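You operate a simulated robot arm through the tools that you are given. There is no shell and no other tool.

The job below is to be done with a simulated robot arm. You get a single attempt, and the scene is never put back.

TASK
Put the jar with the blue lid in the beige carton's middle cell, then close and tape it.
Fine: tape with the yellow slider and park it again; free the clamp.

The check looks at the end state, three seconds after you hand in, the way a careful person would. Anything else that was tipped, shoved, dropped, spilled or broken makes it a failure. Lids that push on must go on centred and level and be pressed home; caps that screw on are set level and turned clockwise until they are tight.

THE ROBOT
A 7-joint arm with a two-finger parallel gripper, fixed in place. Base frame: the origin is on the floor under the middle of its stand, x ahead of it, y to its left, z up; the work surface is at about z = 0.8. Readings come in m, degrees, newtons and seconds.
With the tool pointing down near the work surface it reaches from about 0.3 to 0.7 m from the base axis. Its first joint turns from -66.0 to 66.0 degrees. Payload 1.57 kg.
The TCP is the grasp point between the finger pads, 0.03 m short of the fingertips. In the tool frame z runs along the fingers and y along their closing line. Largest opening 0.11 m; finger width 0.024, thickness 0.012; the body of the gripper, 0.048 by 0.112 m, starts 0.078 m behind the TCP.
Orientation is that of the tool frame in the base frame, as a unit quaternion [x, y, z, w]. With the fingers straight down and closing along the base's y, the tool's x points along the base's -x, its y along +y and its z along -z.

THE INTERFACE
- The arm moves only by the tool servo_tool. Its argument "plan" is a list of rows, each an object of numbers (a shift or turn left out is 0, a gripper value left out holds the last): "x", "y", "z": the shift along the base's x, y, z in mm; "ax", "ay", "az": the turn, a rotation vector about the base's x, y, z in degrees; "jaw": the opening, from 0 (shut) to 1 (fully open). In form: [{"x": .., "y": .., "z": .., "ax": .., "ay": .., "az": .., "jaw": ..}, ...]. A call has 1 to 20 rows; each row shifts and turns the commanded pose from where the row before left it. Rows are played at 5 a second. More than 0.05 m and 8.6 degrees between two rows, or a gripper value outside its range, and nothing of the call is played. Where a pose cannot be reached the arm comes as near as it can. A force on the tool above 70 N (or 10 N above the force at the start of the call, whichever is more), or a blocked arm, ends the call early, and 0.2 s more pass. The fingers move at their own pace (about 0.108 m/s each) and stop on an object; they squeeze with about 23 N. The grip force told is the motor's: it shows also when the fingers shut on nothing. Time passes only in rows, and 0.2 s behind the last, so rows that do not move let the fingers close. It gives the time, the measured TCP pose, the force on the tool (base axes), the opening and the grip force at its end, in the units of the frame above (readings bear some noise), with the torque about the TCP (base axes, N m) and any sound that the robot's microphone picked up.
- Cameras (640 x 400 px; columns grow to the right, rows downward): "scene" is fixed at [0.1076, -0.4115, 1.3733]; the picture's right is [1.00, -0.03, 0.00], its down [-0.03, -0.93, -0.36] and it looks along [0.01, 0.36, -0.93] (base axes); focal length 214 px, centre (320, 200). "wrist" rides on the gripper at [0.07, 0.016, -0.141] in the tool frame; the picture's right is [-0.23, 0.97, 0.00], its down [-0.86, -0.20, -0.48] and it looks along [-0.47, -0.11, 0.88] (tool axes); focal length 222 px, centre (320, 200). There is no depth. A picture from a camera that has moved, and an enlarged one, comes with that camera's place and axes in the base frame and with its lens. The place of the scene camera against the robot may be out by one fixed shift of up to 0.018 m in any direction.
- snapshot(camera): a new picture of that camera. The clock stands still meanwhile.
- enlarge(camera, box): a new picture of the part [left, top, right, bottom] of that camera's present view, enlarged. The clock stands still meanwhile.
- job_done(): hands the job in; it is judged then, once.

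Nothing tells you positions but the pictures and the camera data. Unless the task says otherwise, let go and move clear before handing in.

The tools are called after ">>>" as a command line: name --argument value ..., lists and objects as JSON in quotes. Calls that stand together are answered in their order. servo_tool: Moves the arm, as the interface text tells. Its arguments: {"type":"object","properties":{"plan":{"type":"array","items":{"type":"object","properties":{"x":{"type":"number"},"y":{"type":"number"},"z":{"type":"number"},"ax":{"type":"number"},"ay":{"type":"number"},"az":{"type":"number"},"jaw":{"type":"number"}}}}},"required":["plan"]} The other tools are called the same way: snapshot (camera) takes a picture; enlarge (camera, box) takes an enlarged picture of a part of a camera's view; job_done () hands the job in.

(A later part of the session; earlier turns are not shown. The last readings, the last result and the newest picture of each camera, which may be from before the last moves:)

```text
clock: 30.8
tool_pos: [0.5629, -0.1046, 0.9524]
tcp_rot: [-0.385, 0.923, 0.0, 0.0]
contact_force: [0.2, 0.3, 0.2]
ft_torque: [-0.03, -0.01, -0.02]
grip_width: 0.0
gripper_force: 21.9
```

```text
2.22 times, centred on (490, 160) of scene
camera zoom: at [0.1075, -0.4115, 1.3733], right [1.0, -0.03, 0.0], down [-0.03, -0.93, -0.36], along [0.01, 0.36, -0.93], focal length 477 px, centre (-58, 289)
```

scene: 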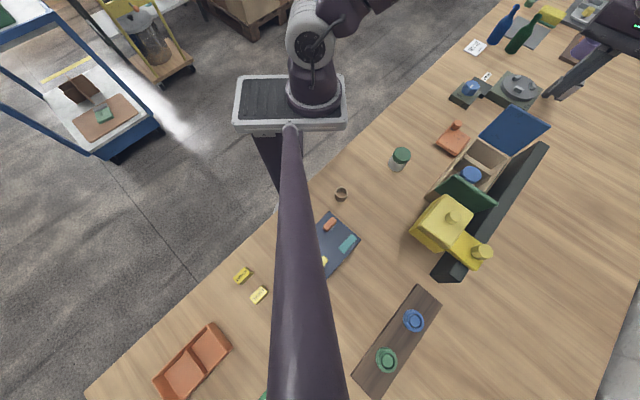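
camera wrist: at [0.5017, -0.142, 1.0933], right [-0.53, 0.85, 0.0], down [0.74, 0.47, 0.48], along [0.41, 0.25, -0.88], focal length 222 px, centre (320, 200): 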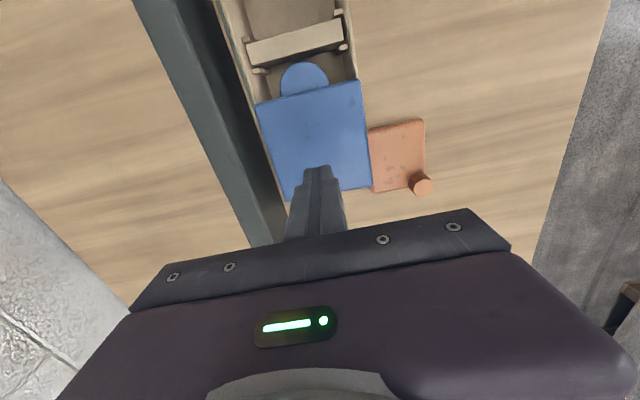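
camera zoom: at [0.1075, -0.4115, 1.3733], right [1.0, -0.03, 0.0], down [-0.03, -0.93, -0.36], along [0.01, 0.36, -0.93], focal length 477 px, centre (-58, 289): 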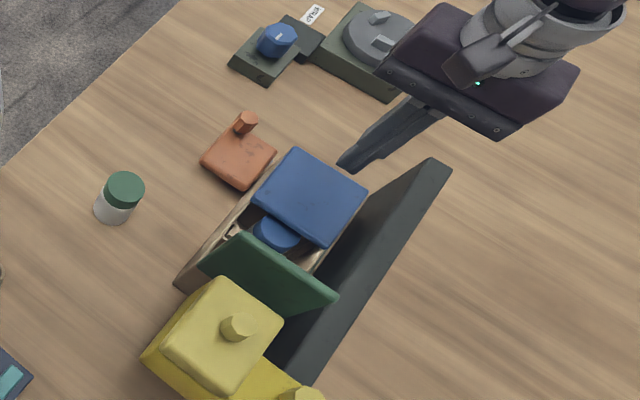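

The blue flap fell over past my fingers and looks nearly closed. I'll press down gently on it to confirm it's home.

>>> servo_tool --plan '[{"x": -6, "y": -6, "z": -15}, {"x": -4, "y": -4, "z": -15}, {"z": -5}, {}]'

>>> snapshot --camera "wrist"

```text
clock: 31.8
tool_pos: [0.5532, -0.1138, 0.9173]
tcp_rot: [-0.385, 0.923, 0.001, -0.001]
contact_force: [-0.4, -0.1, 0.3]
ft_torque: [0.02, -0.02, 0.03]
grip_width: 0.0
gripper_force: 21.5
```

```text
taken
camera wrist: at [0.4922, -0.1515, 1.0579], right [-0.53, 0.85, 0.0], down [0.74, 0.47, 0.48], along [0.41, 0.25, -0.88], focal length 222 px, centre (320, 200)
```

wrist: 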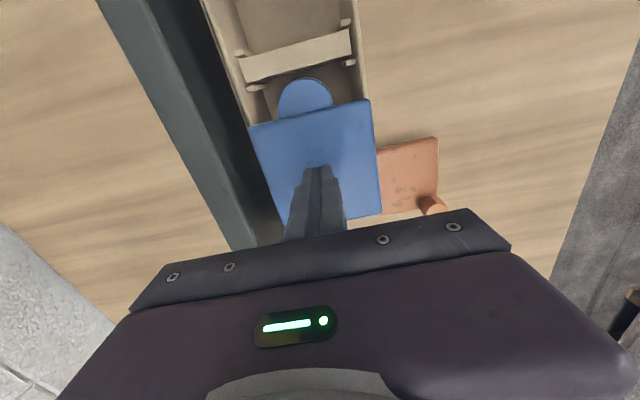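

No contact yet at tip z≈0.887; stepping down slowly.

>>> servo_tool --plan '[{"z": -3}, {"z": -3}, {}]'

>>> servo_tool --plan '[{"z": -1.5}, {"z": -1.5}, {}]'

```text
clock: 32.6
tool_pos: [0.552, -0.113, 0.9127]
tcp_rot: [-0.386, 0.923, 0.0, 0.0]
contact_force: [0.4, 0.4, -0.3]
ft_torque: [0.0, 0.0, 0.0]
grip_width: 0.0001
gripper_force: 21.1
```

```text
clock: 33.4
tool_pos: [0.5533, -0.1133, 0.9101]
tcp_rot: [-0.385, 0.923, -0.002, 0.002]
contact_force: [-12.3, 1.6, 41.0]
ft_torque: [0.33, 0.04, 0.02]
grip_width: 0.0001
gripper_force: 21.7
```

Firm contact at tip z≈0.88, so the blue flap is down. I'll lift off and look.

>>> servo_tool --plan '[{"z": 3}, {"z": 30}, {"z": 45}, {"z": 45}, {}]'

>>> enlarge --camera "wrist" --box '[180, 0, 440, 220]'

>>> enlarge --camera "scene" --box '[400, 110, 530, 290]'

```text
clock: 34.6
tool_pos: [0.553, -0.1125, 1.0318]
tcp_rot: [-0.385, 0.923, 0.001, 0.001]
contact_force: [-0.5, 0.0, -0.7]
ft_torque: [0.02, -0.02, 0.02]
grip_width: 0.0
gripper_force: 21.3
```

```text
1.82 times, centred on (310, 110) of wrist
camera zoom: at [0.4919, -0.1519, 1.173], right [-0.53, 0.85, 0.0], down [0.74, 0.47, 0.48], along [0.41, 0.26, -0.88], focal length 404 px, centre (338, 364)
```

zoom: 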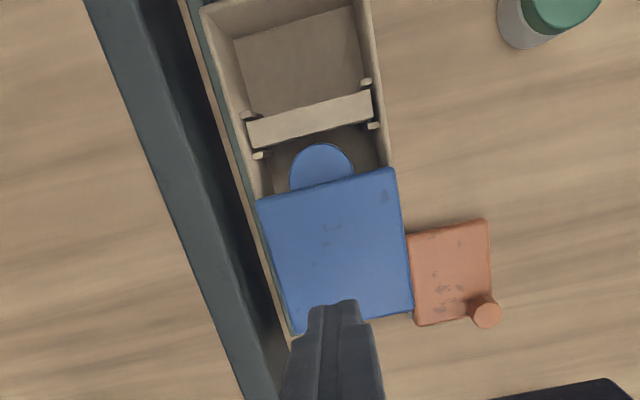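

```text
2.22 times, centred on (465, 200) of scene
camera zoom: at [0.1076, -0.4115, 1.3733], right [1.0, -0.03, 0.0], down [-0.03, -0.93, -0.36], along [0.01, 0.36, -0.93], focal length 477 px, centre (-2, 200)
```

zoom: 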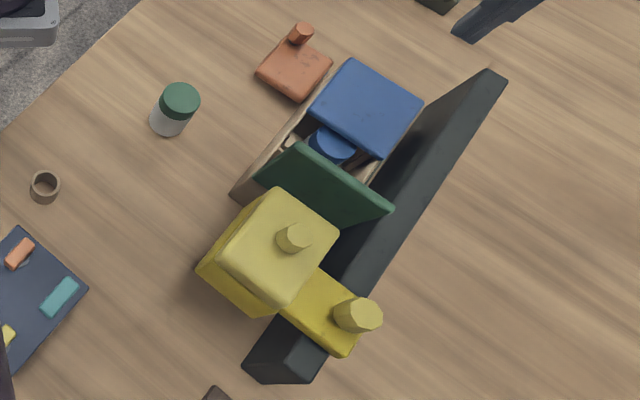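

The blue flap stays shut. Now for the green flap; I'll move above it to measure the gap between it and the parked slider head.

>>> servo_tool --plan '[{"x": -26, "y": -26, "z": 8}, {"x": -26, "y": -26, "z": 8}, {"x": -26, "y": -26}, {}]'

>>> snapshot --camera "wrist"

>>> enlarge --camera "wrist" --box '[160, 0, 420, 200]'

```text
clock: 35.6
tool_pos: [0.4747, -0.1922, 1.0477]
tcp_rot: [-0.385, 0.923, 0.001, 0.0]
contact_force: [0.0, 1.0, -0.5]
ft_torque: [-0.01, -0.01, 0.02]
grip_width: 0.0
gripper_force: 21.1
```

```text
taken
camera wrist: at [0.4143, -0.2308, 1.1885], right [-0.53, 0.85, 0.0], down [0.74, 0.47, 0.48], along [0.41, 0.26, -0.88], focal length 222 px, centre (320, 200)
```

wrist: 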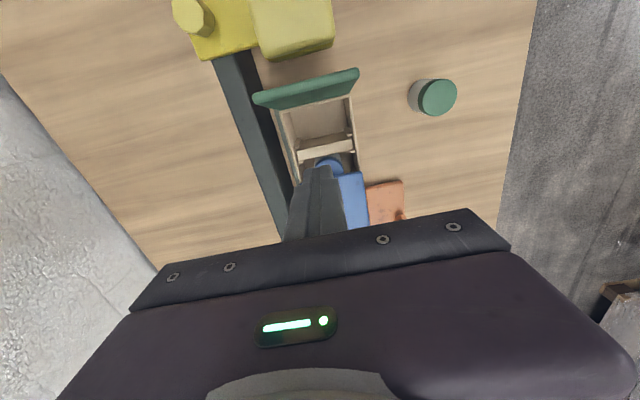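

```text
2.00 times, centred on (290, 100) of wrist
camera zoom: at [0.4143, -0.2308, 1.1885], right [-0.53, 0.85, 0.0], down [0.74, 0.47, 0.48], along [0.41, 0.26, -0.88], focal length 444 px, centre (380, 400)
```

zoom: 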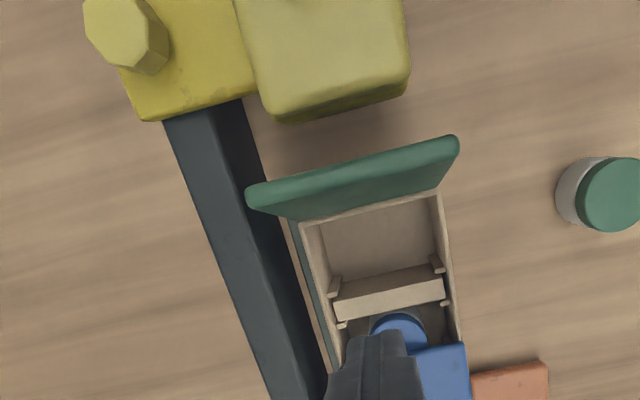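

The gap between the slider head (e≈0.102, top z≈0.943) and the green flap's tip (e≈0.128, z≈0.966) is about 26 mm. I'll place the closed fingertips there above head height (tip z≈0.953) and push the flap over.

>>> servo_tool --plan '[{"x": -21, "y": -21}, {"x": -21, "y": -21}, {"x": -21.4, "y": -21.4}, {}, {"z": -20}, {"z": -20}, {"z": -15}, {}]'

>>> snapshot --camera "wrist"

>>> enlarge --camera "scene" --box '[400, 130, 530, 290]'

```text
clock: 37.4
tool_pos: [0.4126, -0.2544, 0.9919]
tcp_rot: [-0.386, 0.923, -0.001, 0.001]
contact_force: [0.1, 0.5, 0.2]
ft_torque: [-0.01, -0.01, 0.03]
grip_width: 0.0
gripper_force: 21.4
```

```text
taken
camera wrist: at [0.352, -0.2931, 1.1325], right [-0.53, 0.85, 0.0], down [0.74, 0.47, 0.48], along [0.41, 0.25, -0.88], focal length 222 px, centre (320, 200)
```

wrist: 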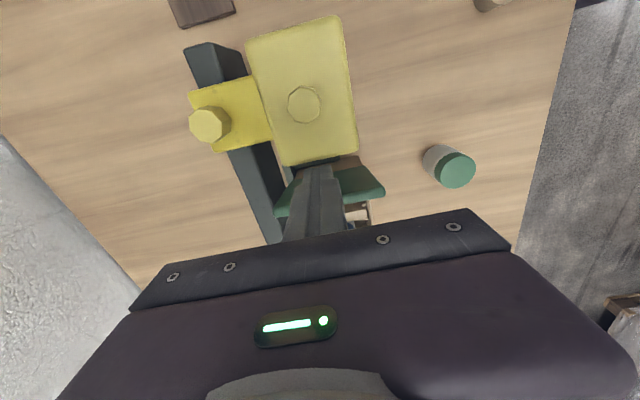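

```text
2.50 times, centred on (465, 210) of scene
camera zoom: at [0.1076, -0.4115, 1.3733], right [1.0, -0.03, 0.0], down [-0.03, -0.93, -0.36], along [0.01, 0.36, -0.93], focal length 536 px, centre (-42, 175)
```

zoom: 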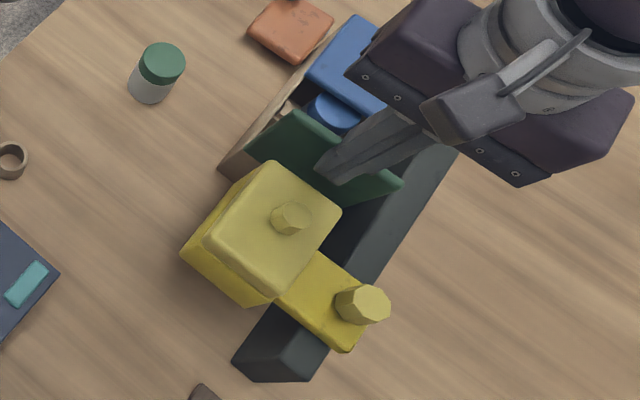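

>>> enlarge --camera "wrist" --box '[230, 90, 410, 220]'

>>> enlarge --camera "scene" --box '[440, 160, 500, 220]'

```text
3.08 times, centred on (320, 155) of wrist
camera zoom: at [0.352, -0.2931, 1.1325], right [-0.53, 0.85, 0.0], down [0.74, 0.47, 0.48], along [0.41, 0.25, -0.88], focal length 684 px, centre (320, 338)
```

zoom: 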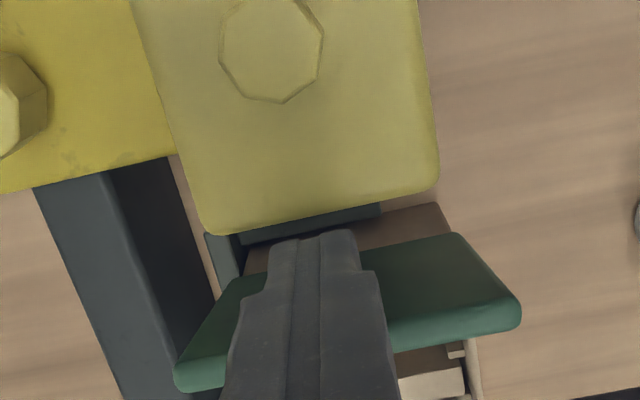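

```text
6.67 times, centred on (470, 190) of scene
camera zoom: at [0.1076, -0.4115, 1.3733], right [1.0, -0.03, 0.0], down [-0.03, -0.93, -0.36], along [0.01, 0.36, -0.93], focal length 1430 px, centre (-680, 267)
```

zoom: 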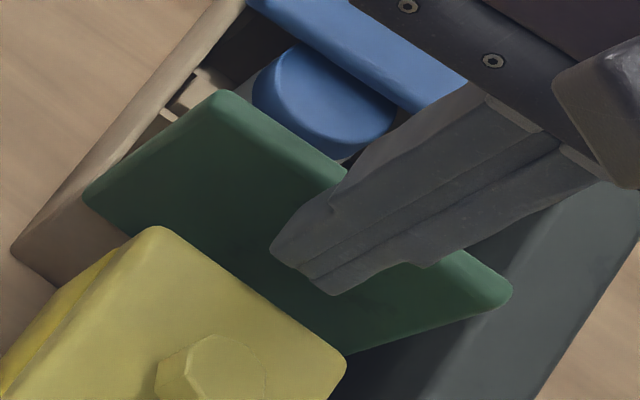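

The fingertips are on the outer side of the green flap, just at tip height. I'll lower 10 mm and push it over.

>>> servo_tool --plan '[{"x": 1.2, "y": 1.2, "z": -5}, {"z": -5}, {"x": 3, "y": 3}, {"x": 4, "y": 4}, {"x": 5, "y": 5}, {"x": 5, "y": 5}, {}]'

>>> enlarge --camera "wrist" --box '[190, 60, 450, 220]'

>>> enlarge --camera "scene" --box '[420, 140, 520, 240]'

```text
clock: 39.0
tool_pos: [0.4299, -0.2372, 0.981]
tcp_rot: [-0.384, 0.923, 0.0, 0.0]
contact_force: [0.3, 0.9, -0.4]
ft_torque: [0.0, 0.02, -0.02]
grip_width: 0.0001
gripper_force: 21.1
```

```text
2.46 times, centred on (320, 140) of wrist
camera zoom: at [0.3693, -0.2751, 1.1227], right [-0.53, 0.85, 0.0], down [0.74, 0.47, 0.48], along [0.41, 0.25, -0.88], focal length 547 px, centre (320, 348)
```

zoom: 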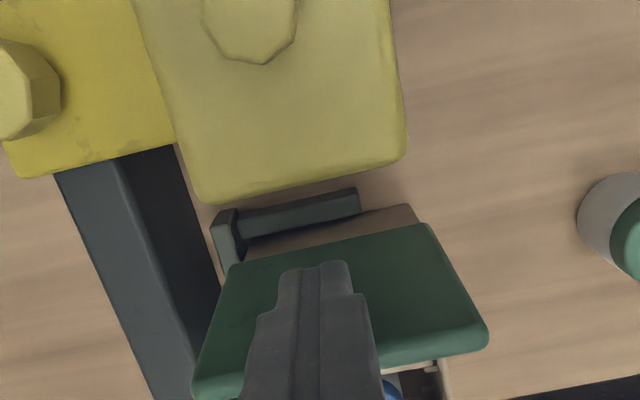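

```text
4.00 times, centred on (470, 190) of scene
camera zoom: at [0.1076, -0.4115, 1.3733], right [1.0, -0.03, 0.0], down [-0.03, -0.93, -0.36], along [0.01, 0.36, -0.93], focal length 858 px, centre (-280, 240)
```

zoom: 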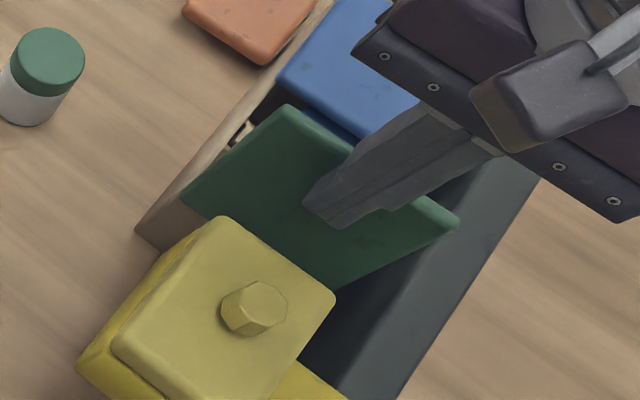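

The green flap follows. Continuing past vertical.

>>> servo_tool --plan '[{"x": 6, "y": 6}, {"x": 7, "y": 7, "z": -1}, {"x": 7, "y": 7, "z": -3}, {"x": 7, "y": 7, "z": -4}, {"x": 6, "y": 6, "z": -6}, {}]'

>>> snapshot --camera "wrist"

>>> enlarge --camera "scene" --box '[400, 110, 530, 290]'

```text
clock: 40.4
tool_pos: [0.4636, -0.2036, 0.9677]
tcp_rot: [-0.385, 0.923, 0.001, 0.001]
contact_force: [0.2, -0.1, -0.1]
ft_torque: [-0.03, -0.03, 0.03]
grip_width: 0.0001
gripper_force: 21.1
```

```text
taken
camera wrist: at [0.4021, -0.2417, 1.1084], right [-0.53, 0.85, 0.0], down [0.74, 0.47, 0.48], along [0.41, 0.25, -0.88], focal length 222 px, centre (320, 200)
```

wrist: 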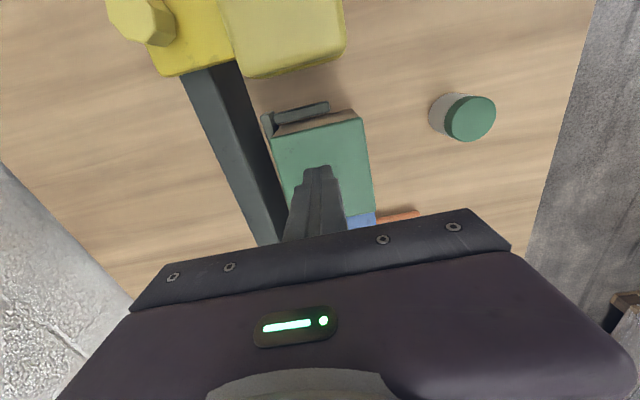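

```text
2.22 times, centred on (465, 200) of scene
camera zoom: at [0.1076, -0.4115, 1.3733], right [1.0, -0.03, 0.0], down [-0.03, -0.93, -0.36], along [0.01, 0.36, -0.93], focal length 477 px, centre (-2, 200)
```

zoom: 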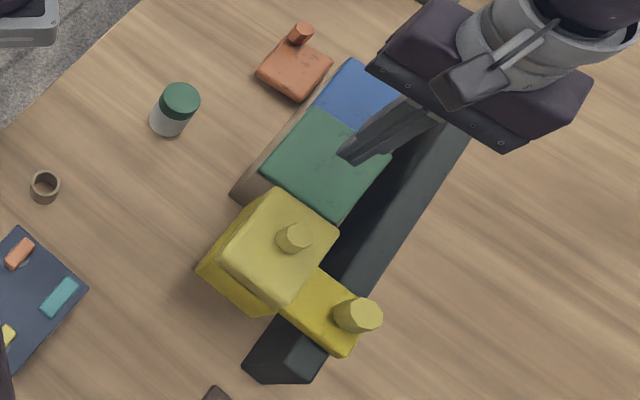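

The green flap fell shut. I'll press it lightly to make sure it is home.

>>> servo_tool --plan '[{"x": 12, "y": 12, "z": -15}, {"x": 12, "y": 12, "z": -15}, {"z": -18}, {"z": -4}, {}]'

>>> servo_tool --plan '[{"z": -2}, {"z": -2}, {}]'

```text
clock: 41.6
tool_pos: [0.4879, -0.1791, 0.9163]
tcp_rot: [-0.385, 0.923, 0.0, 0.0]
contact_force: [-0.2, 0.7, -0.1]
ft_torque: [0.07, 0.0, 0.02]
grip_width: 0.0001
gripper_force: 21.4
```

```text
clock: 42.4
tool_pos: [0.4872, -0.1785, 0.9116]
tcp_rot: [-0.386, 0.923, 0.0, -0.001]
contact_force: [-0.2, -0.7, -0.2]
ft_torque: [0.04, -0.01, 0.03]
grip_width: 0.0001
gripper_force: 21.5
```

>>> servo_tool --plan '[{"z": -1.5}, {}]'

>>> servo_tool --plan '[{"z": -1}, {}]'

```text
clock: 43.0
tool_pos: [0.4863, -0.1797, 0.9104]
tcp_rot: [-0.385, 0.923, 0.0, 0.001]
contact_force: [-0.7, 1.2, 6.2]
ft_torque: [0.0, 0.11, -0.01]
grip_width: 0.0
gripper_force: 21.4
```

```text
clock: 43.6
tool_pos: [0.4868, -0.1792, 0.91]
tcp_rot: [-0.385, 0.923, 0.0, 0.001]
contact_force: [-0.2, 3.7, 19.3]
ft_torque: [-0.07, 0.17, -0.05]
grip_width: 0.0
gripper_force: 21.5
```

Both flaps are shut at about z=0.88. I'll rise and inspect the slider closely from several directions before touching it.

>>> servo_tool --plan '[{"z": 5}, {"z": 30}, {"z": 40}, {"z": 40}, {"x": -20, "y": -20, "z": 10}, {}]'

>>> enlarge --camera "wrist" --box '[130, 0, 420, 200]'

>>> enlarge --camera "scene" --box '[405, 185, 505, 285]'

```text
clock: 45.0
tool_pos: [0.4674, -0.1993, 1.0344]
tcp_rot: [-0.385, 0.923, 0.001, 0.0]
contact_force: [0.5, -0.1, 0.5]
ft_torque: [-0.01, 0.01, 0.04]
grip_width: 0.0002
gripper_force: 21.3
```

```text
2.00 times, centred on (275, 100) of wrist
camera zoom: at [0.4064, -0.238, 1.1751], right [-0.53, 0.85, 0.0], down [0.74, 0.47, 0.48], along [0.41, 0.26, -0.88], focal length 444 px, centre (410, 400)
```

zoom: 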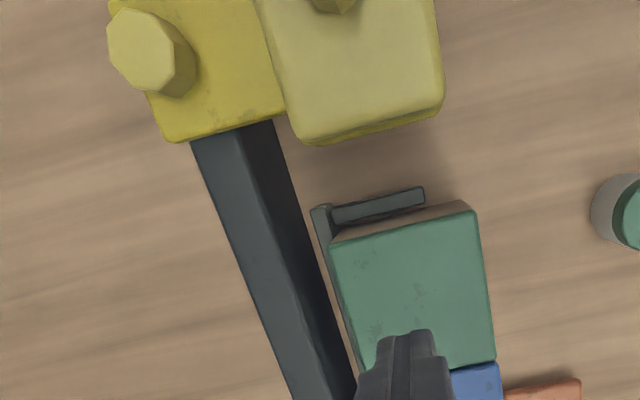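

```text
4.00 times, centred on (455, 235) of scene
camera zoom: at [0.1075, -0.4115, 1.3733], right [1.0, -0.03, 0.0], down [-0.03, -0.93, -0.36], along [0.01, 0.36, -0.93], focal length 858 px, centre (-220, 60)
```

zoom: 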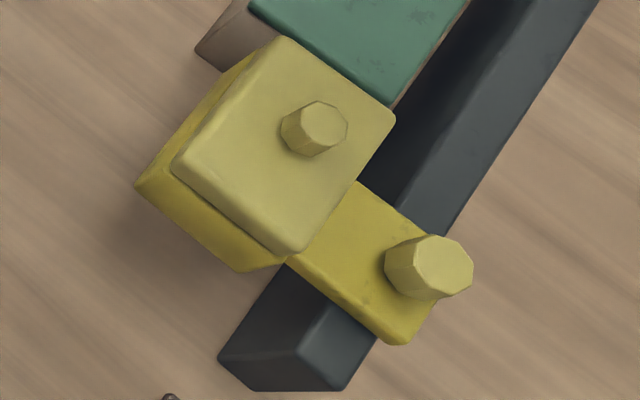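

The slider carriage (dark yellow) rides the fence with a knob on its saddle (e≈0.056, p≈0.556). A separate light-yellow cap with its own knob sits on the head over the carton line (e≈0.056, p≈0.470), so it may be a press-down head. I'll hover over the head knob with slightly open fingers and look.

>>> servo_tool --plan '[{"x": -24, "y": -23, "jaw": 0.5}, {"x": -24, "y": -23.5}, {"x": -24, "y": -23.5}, {"x": -23.4, "y": -23.7}, {}]'

>>> snapshot --camera "wrist"

>>> enlarge --camera "wrist" --box '[200, 70, 440, 220]'

>>> enlarge --camera "scene" --box '[390, 160, 530, 290]'

```text
clock: 46.2
tool_pos: [0.3719, -0.2914, 1.0345]
tcp_rot: [-0.385, 0.923, 0.0, 0.002]
contact_force: [0.7, 0.9, 0.3]
ft_torque: [0.02, 0.0, 0.01]
grip_width: 0.0551
gripper_force: 0.0
```

```text
taken
camera wrist: at [0.3105, -0.3302, 1.1751], right [-0.53, 0.85, 0.0], down [0.74, 0.47, 0.48], along [0.41, 0.25, -0.88], focal length 222 px, centre (320, 200)
```

wrist: 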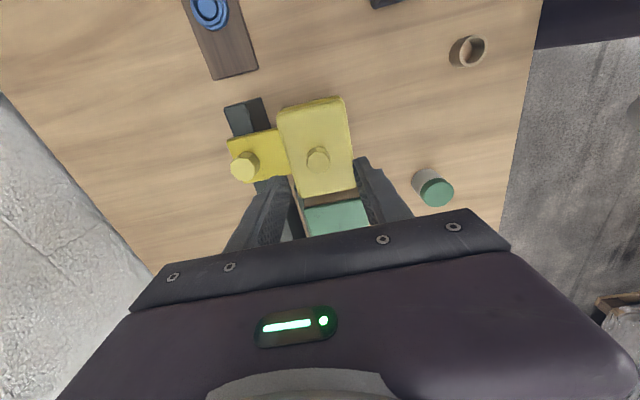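

```text
2.67 times, centred on (320, 145) of wrist
camera zoom: at [0.3105, -0.3302, 1.1751], right [-0.53, 0.85, 0.0], down [0.74, 0.47, 0.48], along [0.41, 0.25, -0.88], focal length 592 px, centre (320, 347)
```

zoom: 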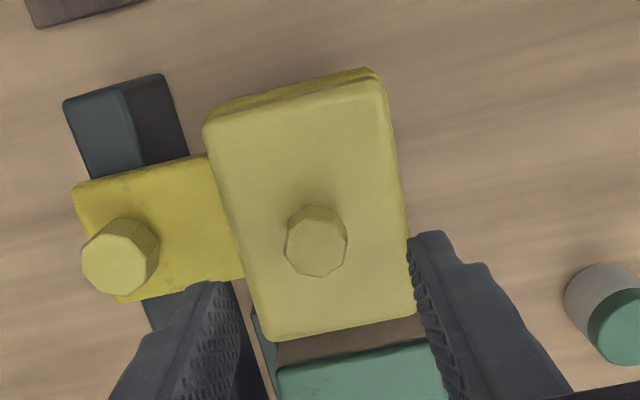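

```text
3.08 times, centred on (460, 225) of scene
camera zoom: at [0.1075, -0.4115, 1.3733], right [1.0, -0.03, 0.0], down [-0.03, -0.93, -0.36], along [0.01, 0.36, -0.93], focal length 660 px, centre (-111, 123)
```

zoom: 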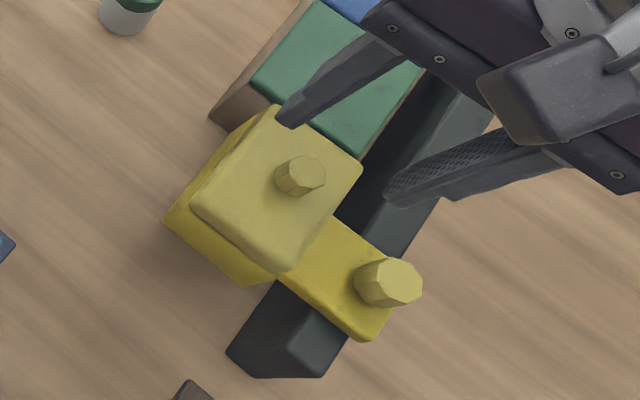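

The fingers straddle the head knob (top z≈0.97, cap z≈0.943). I'll descend so the tips end just above the cap, and close on the knob.

>>> servo_tool --plan '[{"y": -2, "z": -20}, {"z": -20}, {"z": -12}, {}]'

>>> enlarge --camera "wrist" --box '[200, 70, 440, 220]'

>>> enlarge --camera "scene" --box '[410, 170, 510, 270]'

```text
clock: 47.2
tool_pos: [0.3712, -0.2955, 0.9811]
tcp_rot: [-0.385, 0.923, -0.001, 0.0]
contact_force: [0.0, -0.3, -0.1]
ft_torque: [-0.04, 0.03, -0.01]
grip_width: 0.0548
gripper_force: 0.0
```

```text
2.67 times, centred on (320, 145) of wrist
camera zoom: at [0.3111, -0.3329, 1.1224], right [-0.53, 0.85, 0.0], down [0.74, 0.47, 0.48], along [0.41, 0.25, -0.88], focal length 592 px, centre (320, 347)
```

zoom: 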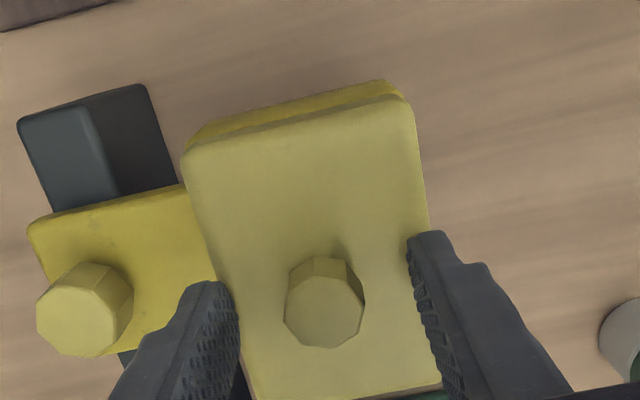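

```text
4.00 times, centred on (460, 220) of scene
camera zoom: at [0.1076, -0.4115, 1.3733], right [1.0, -0.03, 0.0], down [-0.03, -0.93, -0.36], along [0.01, 0.36, -0.93], focal length 858 px, centre (-240, 120)
```

zoom: 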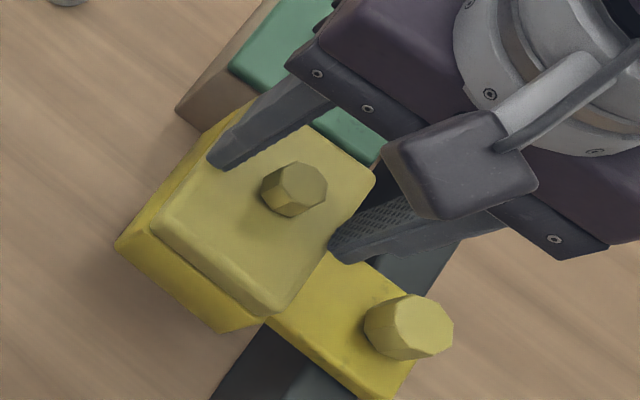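

Knob top triangulates to (0.371, -0.294, 0.971), right between the fingers. Lowering 3 mm and closing on it.

>>> servo_tool --plan '[{"z": -3}, {"jaw": 0.1}, {}, {}, {}]'

>>> enlarge --camera "wrist" --box '[200, 70, 440, 220]'

```text
clock: 48.4
tool_pos: [0.3714, -0.294, 0.9799]
tcp_rot: [-0.385, 0.923, 0.0, 0.001]
contact_force: [-4.7, 10.1, 25.4]
ft_torque: [0.26, 0.14, 0.03]
grip_width: 0.0228
gripper_force: 34.9
```

```text
2.67 times, centred on (320, 145) of wrist
camera zoom: at [0.3107, -0.3326, 1.1202], right [-0.53, 0.85, 0.0], down [0.74, 0.47, 0.48], along [0.41, 0.25, -0.88], focal length 592 px, centre (320, 347)
```

zoom: 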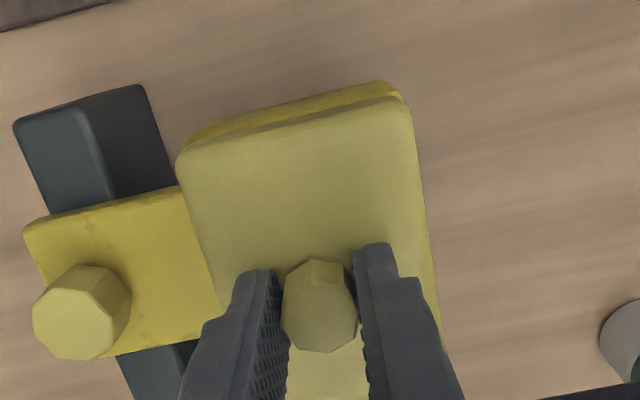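

The tips just touched the cap (25 N). I'll relieve that and then test lightly whether the cap or carriage moves.

>>> servo_tool --plan '[{"z": 2}, {}]'

>>> servo_tool --plan '[{"x": 1.5, "y": 1.5}, {"x": 1.5, "y": 1.5}, {}]'

>>> enlarge --camera "wrist" --box '[200, 70, 440, 220]'

```text
clock: 49.0
tool_pos: [0.3717, -0.2941, 0.9808]
tcp_rot: [-0.384, 0.923, 0.003, 0.0]
contact_force: [0.2, 2.5, -31.6]
ft_torque: [0.06, -0.08, 0.01]
grip_width: 0.0227
gripper_force: 35.4
```

```text
clock: 49.8
tool_pos: [0.374, -0.2915, 0.9816]
tcp_rot: [-0.384, 0.923, 0.0, 0.0]
contact_force: [-7.1, 6.5, -32.1]
ft_torque: [0.01, 0.13, -0.03]
grip_width: 0.0229
gripper_force: 35.1
```

```text
2.67 times, centred on (320, 145) of wrist
camera zoom: at [0.3135, -0.3303, 1.1216], right [-0.53, 0.85, 0.0], down [0.74, 0.47, 0.48], along [0.4, 0.26, -0.88], focal length 592 px, centre (320, 347)
```

zoom: 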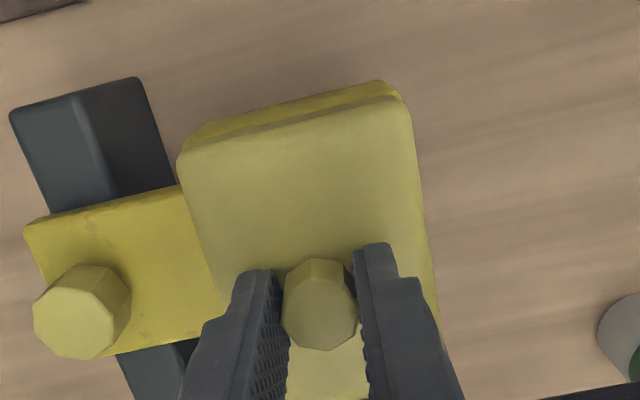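

The carriage slides freely along the fence with the knob held. I'll relieve the vertical pull, then test whether the head presses down.

>>> servo_tool --plan '[{"z": -1.1}, {}]'

>>> servo_tool --plan '[{"z": -1}, {}]'

>>> servo_tool --plan '[{"z": -1}, {}]'

>>> servo_tool --plan '[{"z": -1}, {}]'

```text
clock: 50.4
tool_pos: [0.3746, -0.2907, 0.9815]
tcp_rot: [-0.385, 0.923, 0.0, -0.001]
contact_force: [-12.5, 12.0, 1.0]
ft_torque: [0.29, 0.35, -0.03]
grip_width: 0.0228
gripper_force: 35.3
```

```text
clock: 51.0
tool_pos: [0.3744, -0.2918, 0.9805]
tcp_rot: [-0.386, 0.923, -0.001, 0.001]
contact_force: [-13.4, 14.3, 32.1]
ft_torque: [0.41, 0.3, 0.02]
grip_width: 0.023
gripper_force: 35.1
```

```text
clock: 51.6
tool_pos: [0.3743, -0.2918, 0.9799]
tcp_rot: [-0.385, 0.923, -0.001, 0.0]
contact_force: [-12.0, 11.5, 43.4]
ft_torque: [0.37, 0.45, 0.01]
grip_width: 0.0228
gripper_force: 35.8
```

```text
clock: 52.1
tool_pos: [0.3729, -0.2919, 0.979]
tcp_rot: [-0.385, 0.923, 0.0, 0.0]
contact_force: [-6.3, 8.3, 18.0]
ft_torque: [0.38, 0.24, -0.06]
grip_width: 0.0228
gripper_force: 35.6
stopped in row 2: the force on the tool passed its limit at 72 N (the readings are from after the stop); the commanded pose is now the measured one
```

The head is vertically rigid (not a plunger), so taping is a matter of sliding it along the fence. I'll relieve the forces and start sliding NE in short segments, watching side force.

>>> servo_tool --plan '[{"x": -0.3, "y": 0.3, "z": 0.7}, {}]'

>>> servo_tool --plan '[{"x": 4, "y": 4}, {"x": 5, "y": 5}, {"x": 5, "y": 5}, {"x": 4, "y": 4}, {}]'

```text
clock: 52.7
tool_pos: [0.3743, -0.2923, 0.9795]
tcp_rot: [-0.384, 0.923, -0.001, 0.0]
contact_force: [-9.3, 8.1, 5.1]
ft_torque: [0.14, 0.34, 0.01]
grip_width: 0.0227
gripper_force: 35.2
```

```text
clock: 53.9
tool_pos: [0.392, -0.2738, 0.9797]
tcp_rot: [-0.385, 0.923, 0.0, 0.001]
contact_force: [-10.5, 10.9, -1.8]
ft_torque: [0.25, 0.36, -0.08]
grip_width: 0.0232
gripper_force: 35.8
```

Slides smoothly. I'll correct slightly sideways and continue onto the carton.

>>> servo_tool --plan '[{"x": 4.4, "y": 5.6}, {"x": 4.9, "y": 5.1}, {"x": 4.9, "y": 5.1}, {"x": 4.9, "y": 5.1}, {}]'

>>> enlarge --camera "wrist" --box '[120, 20, 440, 220]'

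>>> enlarge --camera "scene" --box '[400, 130, 530, 290]'

```text
clock: 55.1
tool_pos: [0.4119, -0.2548, 0.9792]
tcp_rot: [-0.385, 0.923, -0.004, 0.001]
contact_force: [-3.5, 3.4, -1.6]
ft_torque: [0.04, 0.21, -0.04]
grip_width: 0.0229
gripper_force: 35.5
```

```text
2.00 times, centred on (280, 120) of wrist
camera zoom: at [0.3507, -0.2914, 1.1202], right [-0.53, 0.85, 0.0], down [0.74, 0.47, 0.48], along [0.41, 0.25, -0.88], focal length 444 px, centre (400, 360)
```

zoom: 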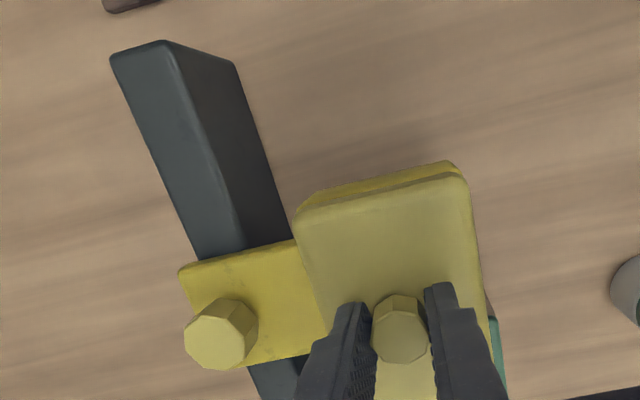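

```text
2.50 times, centred on (465, 210) of scene
camera zoom: at [0.1075, -0.4114, 1.3733], right [1.0, -0.03, 0.0], down [-0.03, -0.93, -0.36], along [0.01, 0.36, -0.93], focal length 536 px, centre (-42, 175)
```

zoom: 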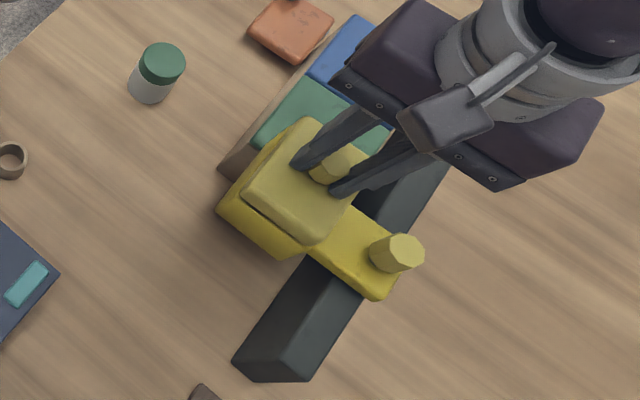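

Head front is at the carton's near end now. Continuing NE in segments.

>>> servo_tool --plan '[{"x": 5.6, "y": 5.8}, {"x": 5.6, "y": 5.8}, {"x": 5.6, "y": 5.8}, {"x": 5.6, "y": 5.8}, {}]'

>>> enlarge --camera "scene" --box '[400, 130, 530, 290]'

```text
clock: 56.3
tool_pos: [0.4346, -0.2295, 0.9796]
tcp_rot: [-0.384, 0.923, -0.002, 0.0]
contact_force: [0.0, -0.2, -9.2]
ft_torque: [-0.04, 0.01, 0.0]
grip_width: 0.0226
gripper_force: 34.8
```

```text
2.50 times, centred on (465, 210) of scene
camera zoom: at [0.1077, -0.4116, 1.3732], right [1.0, -0.03, 0.0], down [-0.03, -0.93, -0.36], along [0.01, 0.36, -0.93], focal length 536 px, centre (-42, 175)
```

zoom: 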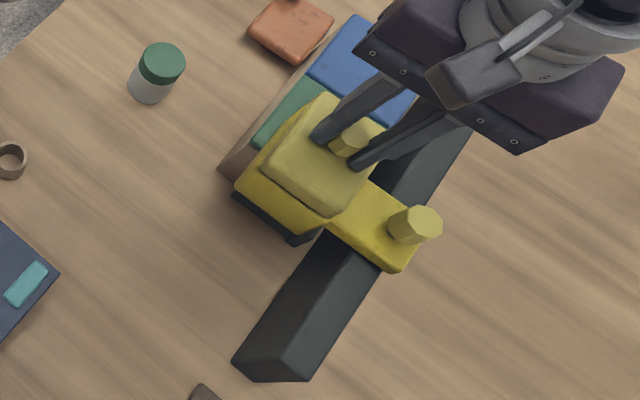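

Smooth so far. Continuing.

>>> servo_tool --plan '[{"x": 5.6, "y": 5.7, "z": -0.3}, {"x": 5.6, "y": 5.7}, {"x": 5.6, "y": 5.7}, {"x": 5.6, "y": 5.7}, {"x": 5.6, "y": 5.7}, {"x": 5.6, "y": 5.7}, {}]'

>>> enlarge --camera "scene" --box '[410, 110, 540, 270]'

>>> enlarge --camera "wrist" --box '[120, 20, 440, 220]'

```text
clock: 57.9
tool_pos: [0.4672, -0.1956, 0.9805]
tcp_rot: [-0.385, 0.923, -0.002, 0.001]
contact_force: [-0.1, -0.3, 9.3]
ft_torque: [-0.03, 0.14, -0.02]
grip_width: 0.0227
gripper_force: 35.2
```

```text
2.50 times, centred on (475, 190) of scene
camera zoom: at [0.1074, -0.4115, 1.3733], right [1.0, -0.03, 0.0], down [-0.03, -0.93, -0.36], along [0.01, 0.36, -0.93], focal length 536 px, centre (-68, 225)
```

zoom: 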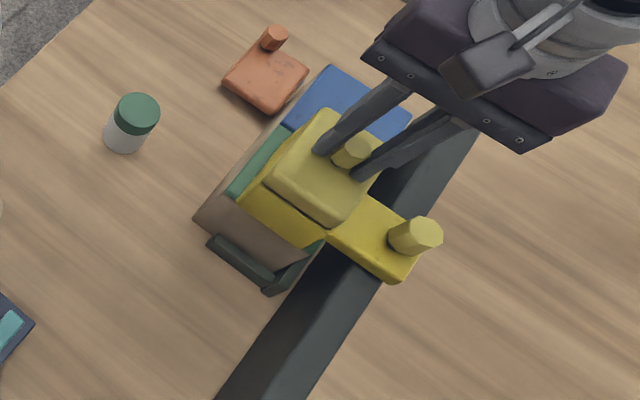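

```text
2.00 times, centred on (280, 120) of wrist
camera zoom: at [0.4064, -0.2338, 1.1203], right [-0.53, 0.85, 0.0], down [0.74, 0.47, 0.48], along [0.41, 0.25, -0.88], focal length 444 px, centre (400, 360)
```

zoom: 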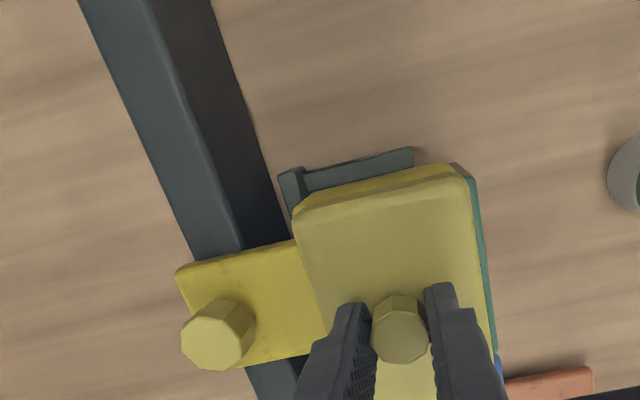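

Still smooth; next segment, then I'll look for tape behind the head.

>>> servo_tool --plan '[{"x": 5.6, "y": 5.7, "z": 0.4}, {"x": 5.6, "y": 5.7}, {"x": 5.6, "y": 5.7}, {"x": 5.6, "y": 5.7}, {"x": 5.6, "y": 5.7}, {"x": 5.6, "y": 5.7}, {}]'

>>> enlarge --camera "scene" --box '[410, 110, 540, 270]'

>>> enlarge --camera "wrist" --box '[120, 20, 440, 220]'

```text
clock: 59.5
tool_pos: [0.5004, -0.1618, 0.9796]
tcp_rot: [-0.385, 0.923, -0.002, 0.001]
contact_force: [-0.9, -0.4, -1.2]
ft_torque: [0.0, 0.07, 0.04]
grip_width: 0.0229
gripper_force: 35.5
```

```text
2.50 times, centred on (475, 190) of scene
camera zoom: at [0.1076, -0.4115, 1.3733], right [1.0, -0.03, 0.0], down [-0.03, -0.93, -0.36], along [0.01, 0.36, -0.93], focal length 536 px, centre (-68, 225)
```

zoom: 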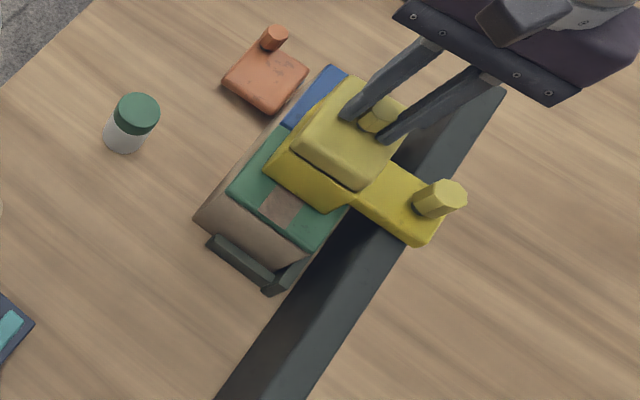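

```text
2.00 times, centred on (280, 120) of wrist
camera zoom: at [0.4403, -0.1999, 1.1203], right [-0.53, 0.85, 0.0], down [0.74, 0.47, 0.48], along [0.41, 0.25, -0.88], focal length 444 px, centre (400, 360)
```

zoom: 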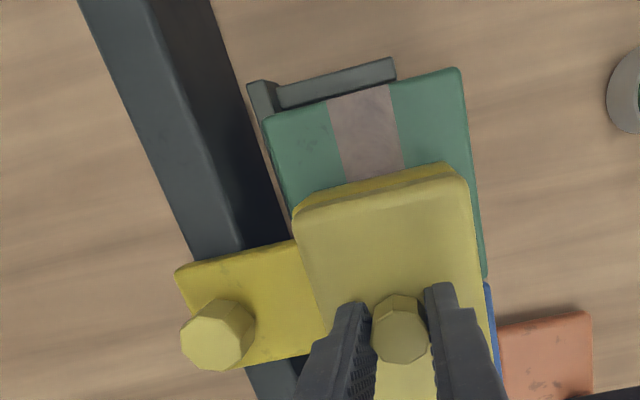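

Tape is appearing on the green flap behind the head. Continuing the pass over the seam and the blue flap.

>>> servo_tool --plan '[{"x": 5.6, "y": 5.7}, {"x": 5.6, "y": 5.7}, {"x": 5.6, "y": 5.7}, {"x": 5.6, "y": 5.7}, {"x": 5.6, "y": 5.7}, {"x": 5.6, "y": 5.7}, {"x": 5.6, "y": 5.7}, {"x": 5.6, "y": 5.7}, {}]'

>>> enlarge --camera "wrist" --box '[120, 20, 440, 220]'

```text
clock: 61.5
tool_pos: [0.5457, -0.116, 0.9791]
tcp_rot: [-0.385, 0.923, -0.002, 0.0]
contact_force: [-0.2, -0.8, -3.5]
ft_torque: [-0.09, 0.1, 0.0]
grip_width: 0.0229
gripper_force: 35.4
```

```text
2.00 times, centred on (280, 120) of wrist
camera zoom: at [0.4854, -0.1541, 1.1203], right [-0.53, 0.85, 0.0], down [0.74, 0.47, 0.48], along [0.41, 0.25, -0.88], focal length 444 px, centre (400, 360)
```

zoom: 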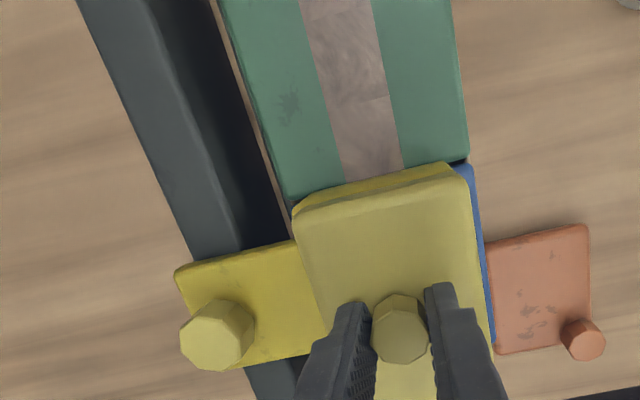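

Tape runs clean up to the seam. Continuing over the blue flap.

>>> servo_tool --plan '[{"x": 5.6, "y": 5.7}, {"x": 5.6, "y": 5.7}, {"x": 5.6, "y": 5.7}, {"x": 5.6, "y": 5.7}, {"x": 5.6, "y": 5.7}, {"x": 5.6, "y": 5.7}, {"x": 5.6, "y": 5.7}, {"x": 5.6, "y": 5.7}, {}]'

>>> enlarge --camera "wrist" --box '[120, 20, 440, 220]'

>>> enlarge --camera "scene" --box '[410, 80, 570, 270]'

```text
clock: 63.5
tool_pos: [0.5911, -0.0698, 0.9792]
tcp_rot: [-0.386, 0.923, -0.001, 0.001]
contact_force: [-0.5, 0.0, 8.2]
ft_torque: [-0.06, 0.12, -0.03]
grip_width: 0.0229
gripper_force: 34.9
```

```text
2.00 times, centred on (280, 120) of wrist
camera zoom: at [0.5299, -0.1088, 1.1202], right [-0.53, 0.85, 0.0], down [0.74, 0.47, 0.48], along [0.41, 0.25, -0.88], focal length 444 px, centre (400, 360)
```

zoom: 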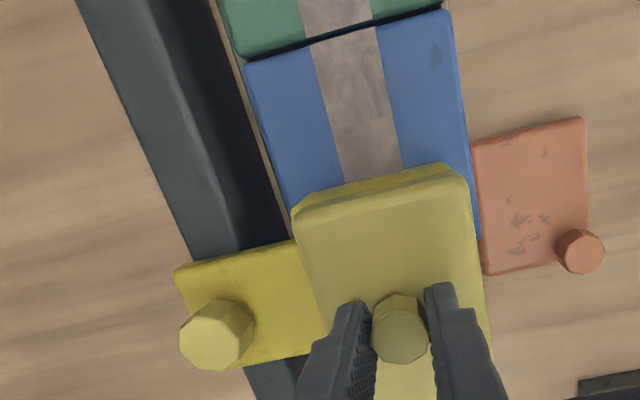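

```text
2.11 times, centred on (490, 175) of scene
camera zoom: at [0.1074, -0.4115, 1.3733], right [1.0, -0.03, 0.0], down [-0.03, -0.93, -0.36], along [0.01, 0.36, -0.93], focal length 452 px, centre (-38, 253)
```

zoom: 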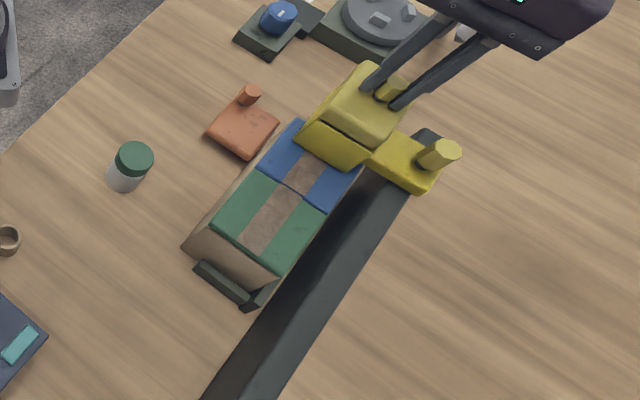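

Tape is on the blue flap too. A little farther so the head clears the far end, watching for the rail's stop.

>>> servo_tool --plan '[{"x": 5.6, "y": 5.7, "z": 0.2}, {"x": 5.6, "y": 5.7}, {"x": 5.6, "y": 5.7}, {"x": 5.6, "y": 5.7}, {}]'

>>> servo_tool --plan '[{"x": 4.2, "y": 4.3}, {}]'

>>> enlarge --camera "wrist" --box '[120, 20, 440, 220]'

>>> enlarge --camera "scene" --box '[410, 80, 570, 270]'

```text
clock: 64.7
tool_pos: [0.6159, -0.0404, 0.9804]
tcp_rot: [-0.388, 0.922, 0.001, 0.008]
contact_force: [4.7, 3.9, 1.0]
ft_torque: [-0.44, 0.32, -0.03]
grip_width: 0.0058
gripper_force: 18.1
```

```text
clock: 65.3
tool_pos: [0.6173, -0.042, 0.9802]
tcp_rot: [-0.385, 0.923, -0.001, 0.001]
contact_force: [-0.1, 0.6, -0.5]
ft_torque: [0.0, -0.02, -0.04]
grip_width: 0.0109
gripper_force: 0.0
```

```text
2.00 times, centred on (280, 120) of wrist
camera zoom: at [0.5566, -0.081, 1.1205], right [-0.53, 0.85, 0.0], down [0.74, 0.47, 0.48], along [0.41, 0.25, -0.88], focal length 444 px, centre (400, 360)
```

zoom: 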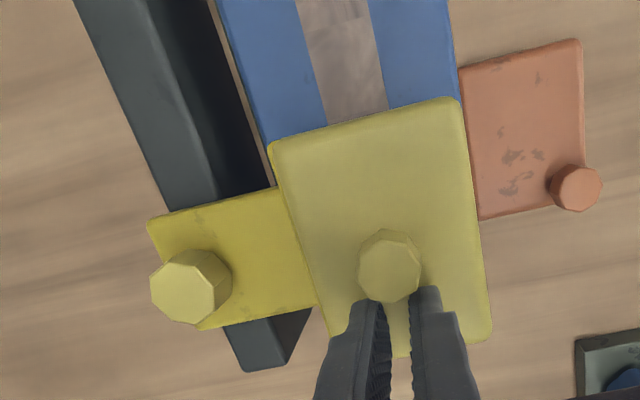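

```text
2.11 times, centred on (490, 175) of scene
camera zoom: at [0.1076, -0.4115, 1.3733], right [1.0, -0.03, 0.0], down [-0.03, -0.93, -0.36], along [0.01, 0.36, -0.93], focal length 452 px, centre (-38, 253)
```

zoom: 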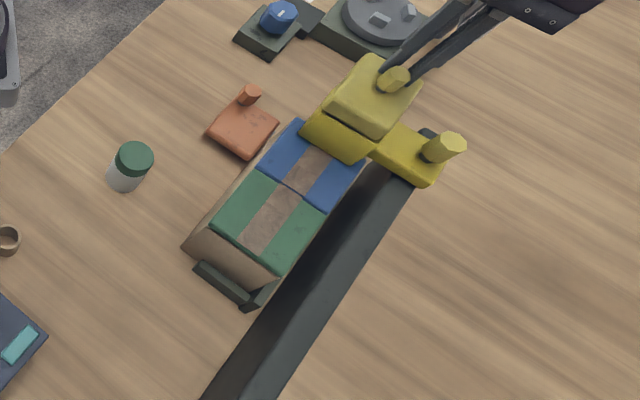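

The slider reached its end stop (e≈0.38) and my fingers slipped off the knob to its far side; the tape now runs across both flaps. I'll rise, re-centre over the knob and regrip.

>>> servo_tool --plan '[{"z": 25}, {"z": 25, "jaw": 0.5}, {"x": -9, "y": -9.7}, {"x": -9, "y": -9.7}, {}]'

>>> enlarge --camera "wrist" --box '[160, 20, 440, 220]'

>>> enlarge --camera "scene" --box '[430, 90, 560, 220]'

```text
clock: 66.5
tool_pos: [0.5989, -0.0629, 1.0307]
tcp_rot: [-0.385, 0.923, -0.001, 0.001]
contact_force: [0.2, -0.2, -0.3]
ft_torque: [-0.01, 0.03, 0.01]
grip_width: 0.055
gripper_force: 0.1
```

```text
2.00 times, centred on (300, 120) of wrist
camera zoom: at [0.5383, -0.1011, 1.1712], right [-0.53, 0.85, 0.0], down [0.74, 0.47, 0.48], along [0.41, 0.25, -0.88], focal length 444 px, centre (360, 360)
```

zoom: 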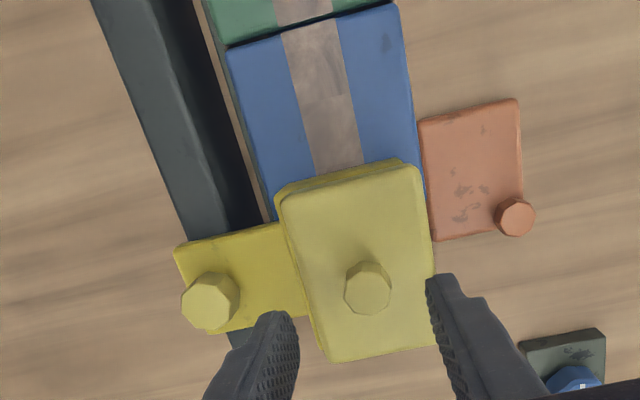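

```text
3.08 times, centred on (495, 155) of scene
camera zoom: at [0.1075, -0.4115, 1.3733], right [1.0, -0.03, 0.0], down [-0.03, -0.93, -0.36], along [0.01, 0.36, -0.93], focal length 660 px, centre (-218, 338)
```

zoom: 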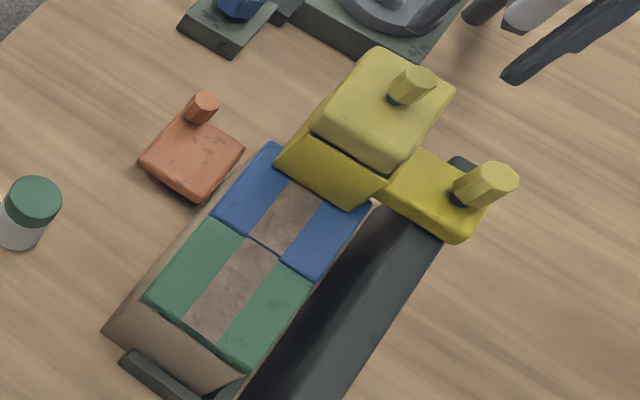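

The knob is at about (0.598, -0.061). Descending and regripping it.

>>> servo_tool --plan '[{"x": -0.5, "y": 1.2, "z": -20}, {"z": -20}, {"z": -8.5}, {}, {"jaw": 0.1}, {}, {}, {}]'

>>> enlarge --camera "wrist" --box '[160, 20, 440, 220]'

```text
clock: 68.3
tool_pos: [0.5997, -0.0621, 0.9814]
tcp_rot: [-0.385, 0.923, -0.001, 0.0]
contact_force: [0.8, 0.9, -2.4]
ft_torque: [0.1, -0.08, 0.01]
grip_width: 0.0228
gripper_force: 35.4
```

```text
2.00 times, centred on (300, 120) of wrist
camera zoom: at [0.5382, -0.0998, 1.1224], right [-0.53, 0.85, 0.0], down [0.74, 0.47, 0.48], along [0.41, 0.25, -0.88], focal length 444 px, centre (360, 360)
```

zoom: 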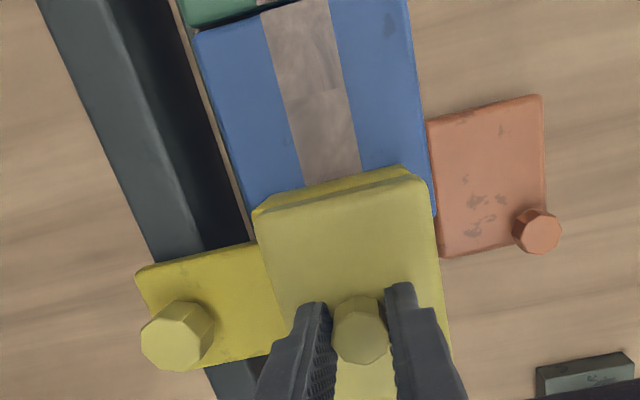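

Regripped cleanly. A small push NE will confirm it's truly at the far stop.

>>> servo_tool --plan '[{"x": 1, "y": 1}, {"x": 0.7, "y": 0.7}, {}]'

```text
clock: 69.1
tool_pos: [0.6007, -0.0613, 0.9831]
tcp_rot: [-0.385, 0.923, 0.0, 0.001]
contact_force: [-0.4, -1.3, 6.0]
ft_torque: [-0.2, 0.25, 0.0]
grip_width: 0.023
gripper_force: 35.5
```

>>> servo_tool --plan '[{"x": 1, "y": 1}, {"x": 1, "y": 1}, {}]'

>>> enlarge --camera "wrist" --box '[160, 20, 440, 220]'

```text
clock: 69.9
tool_pos: [0.6016, -0.0588, 0.9813]
tcp_rot: [-0.385, 0.923, -0.002, 0.0]
contact_force: [-8.1, -9.0, 13.9]
ft_torque: [-0.16, 0.22, -0.03]
grip_width: 0.0229
gripper_force: 35.8
```

```text
2.00 times, centred on (300, 120) of wrist
camera zoom: at [0.5408, -0.0968, 1.1225], right [-0.53, 0.85, 0.0], down [0.74, 0.47, 0.48], along [0.41, 0.25, -0.88], focal length 444 px, centre (360, 360)
```

zoom: 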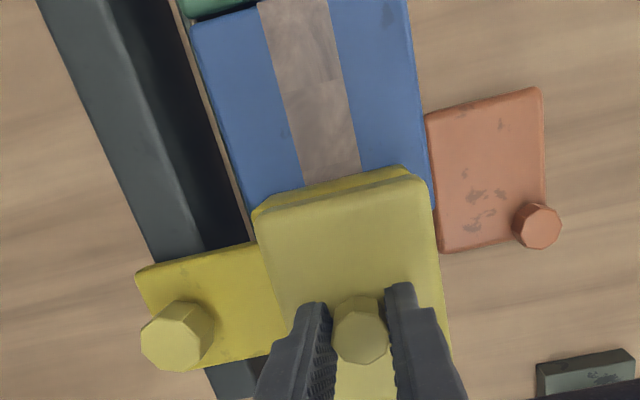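

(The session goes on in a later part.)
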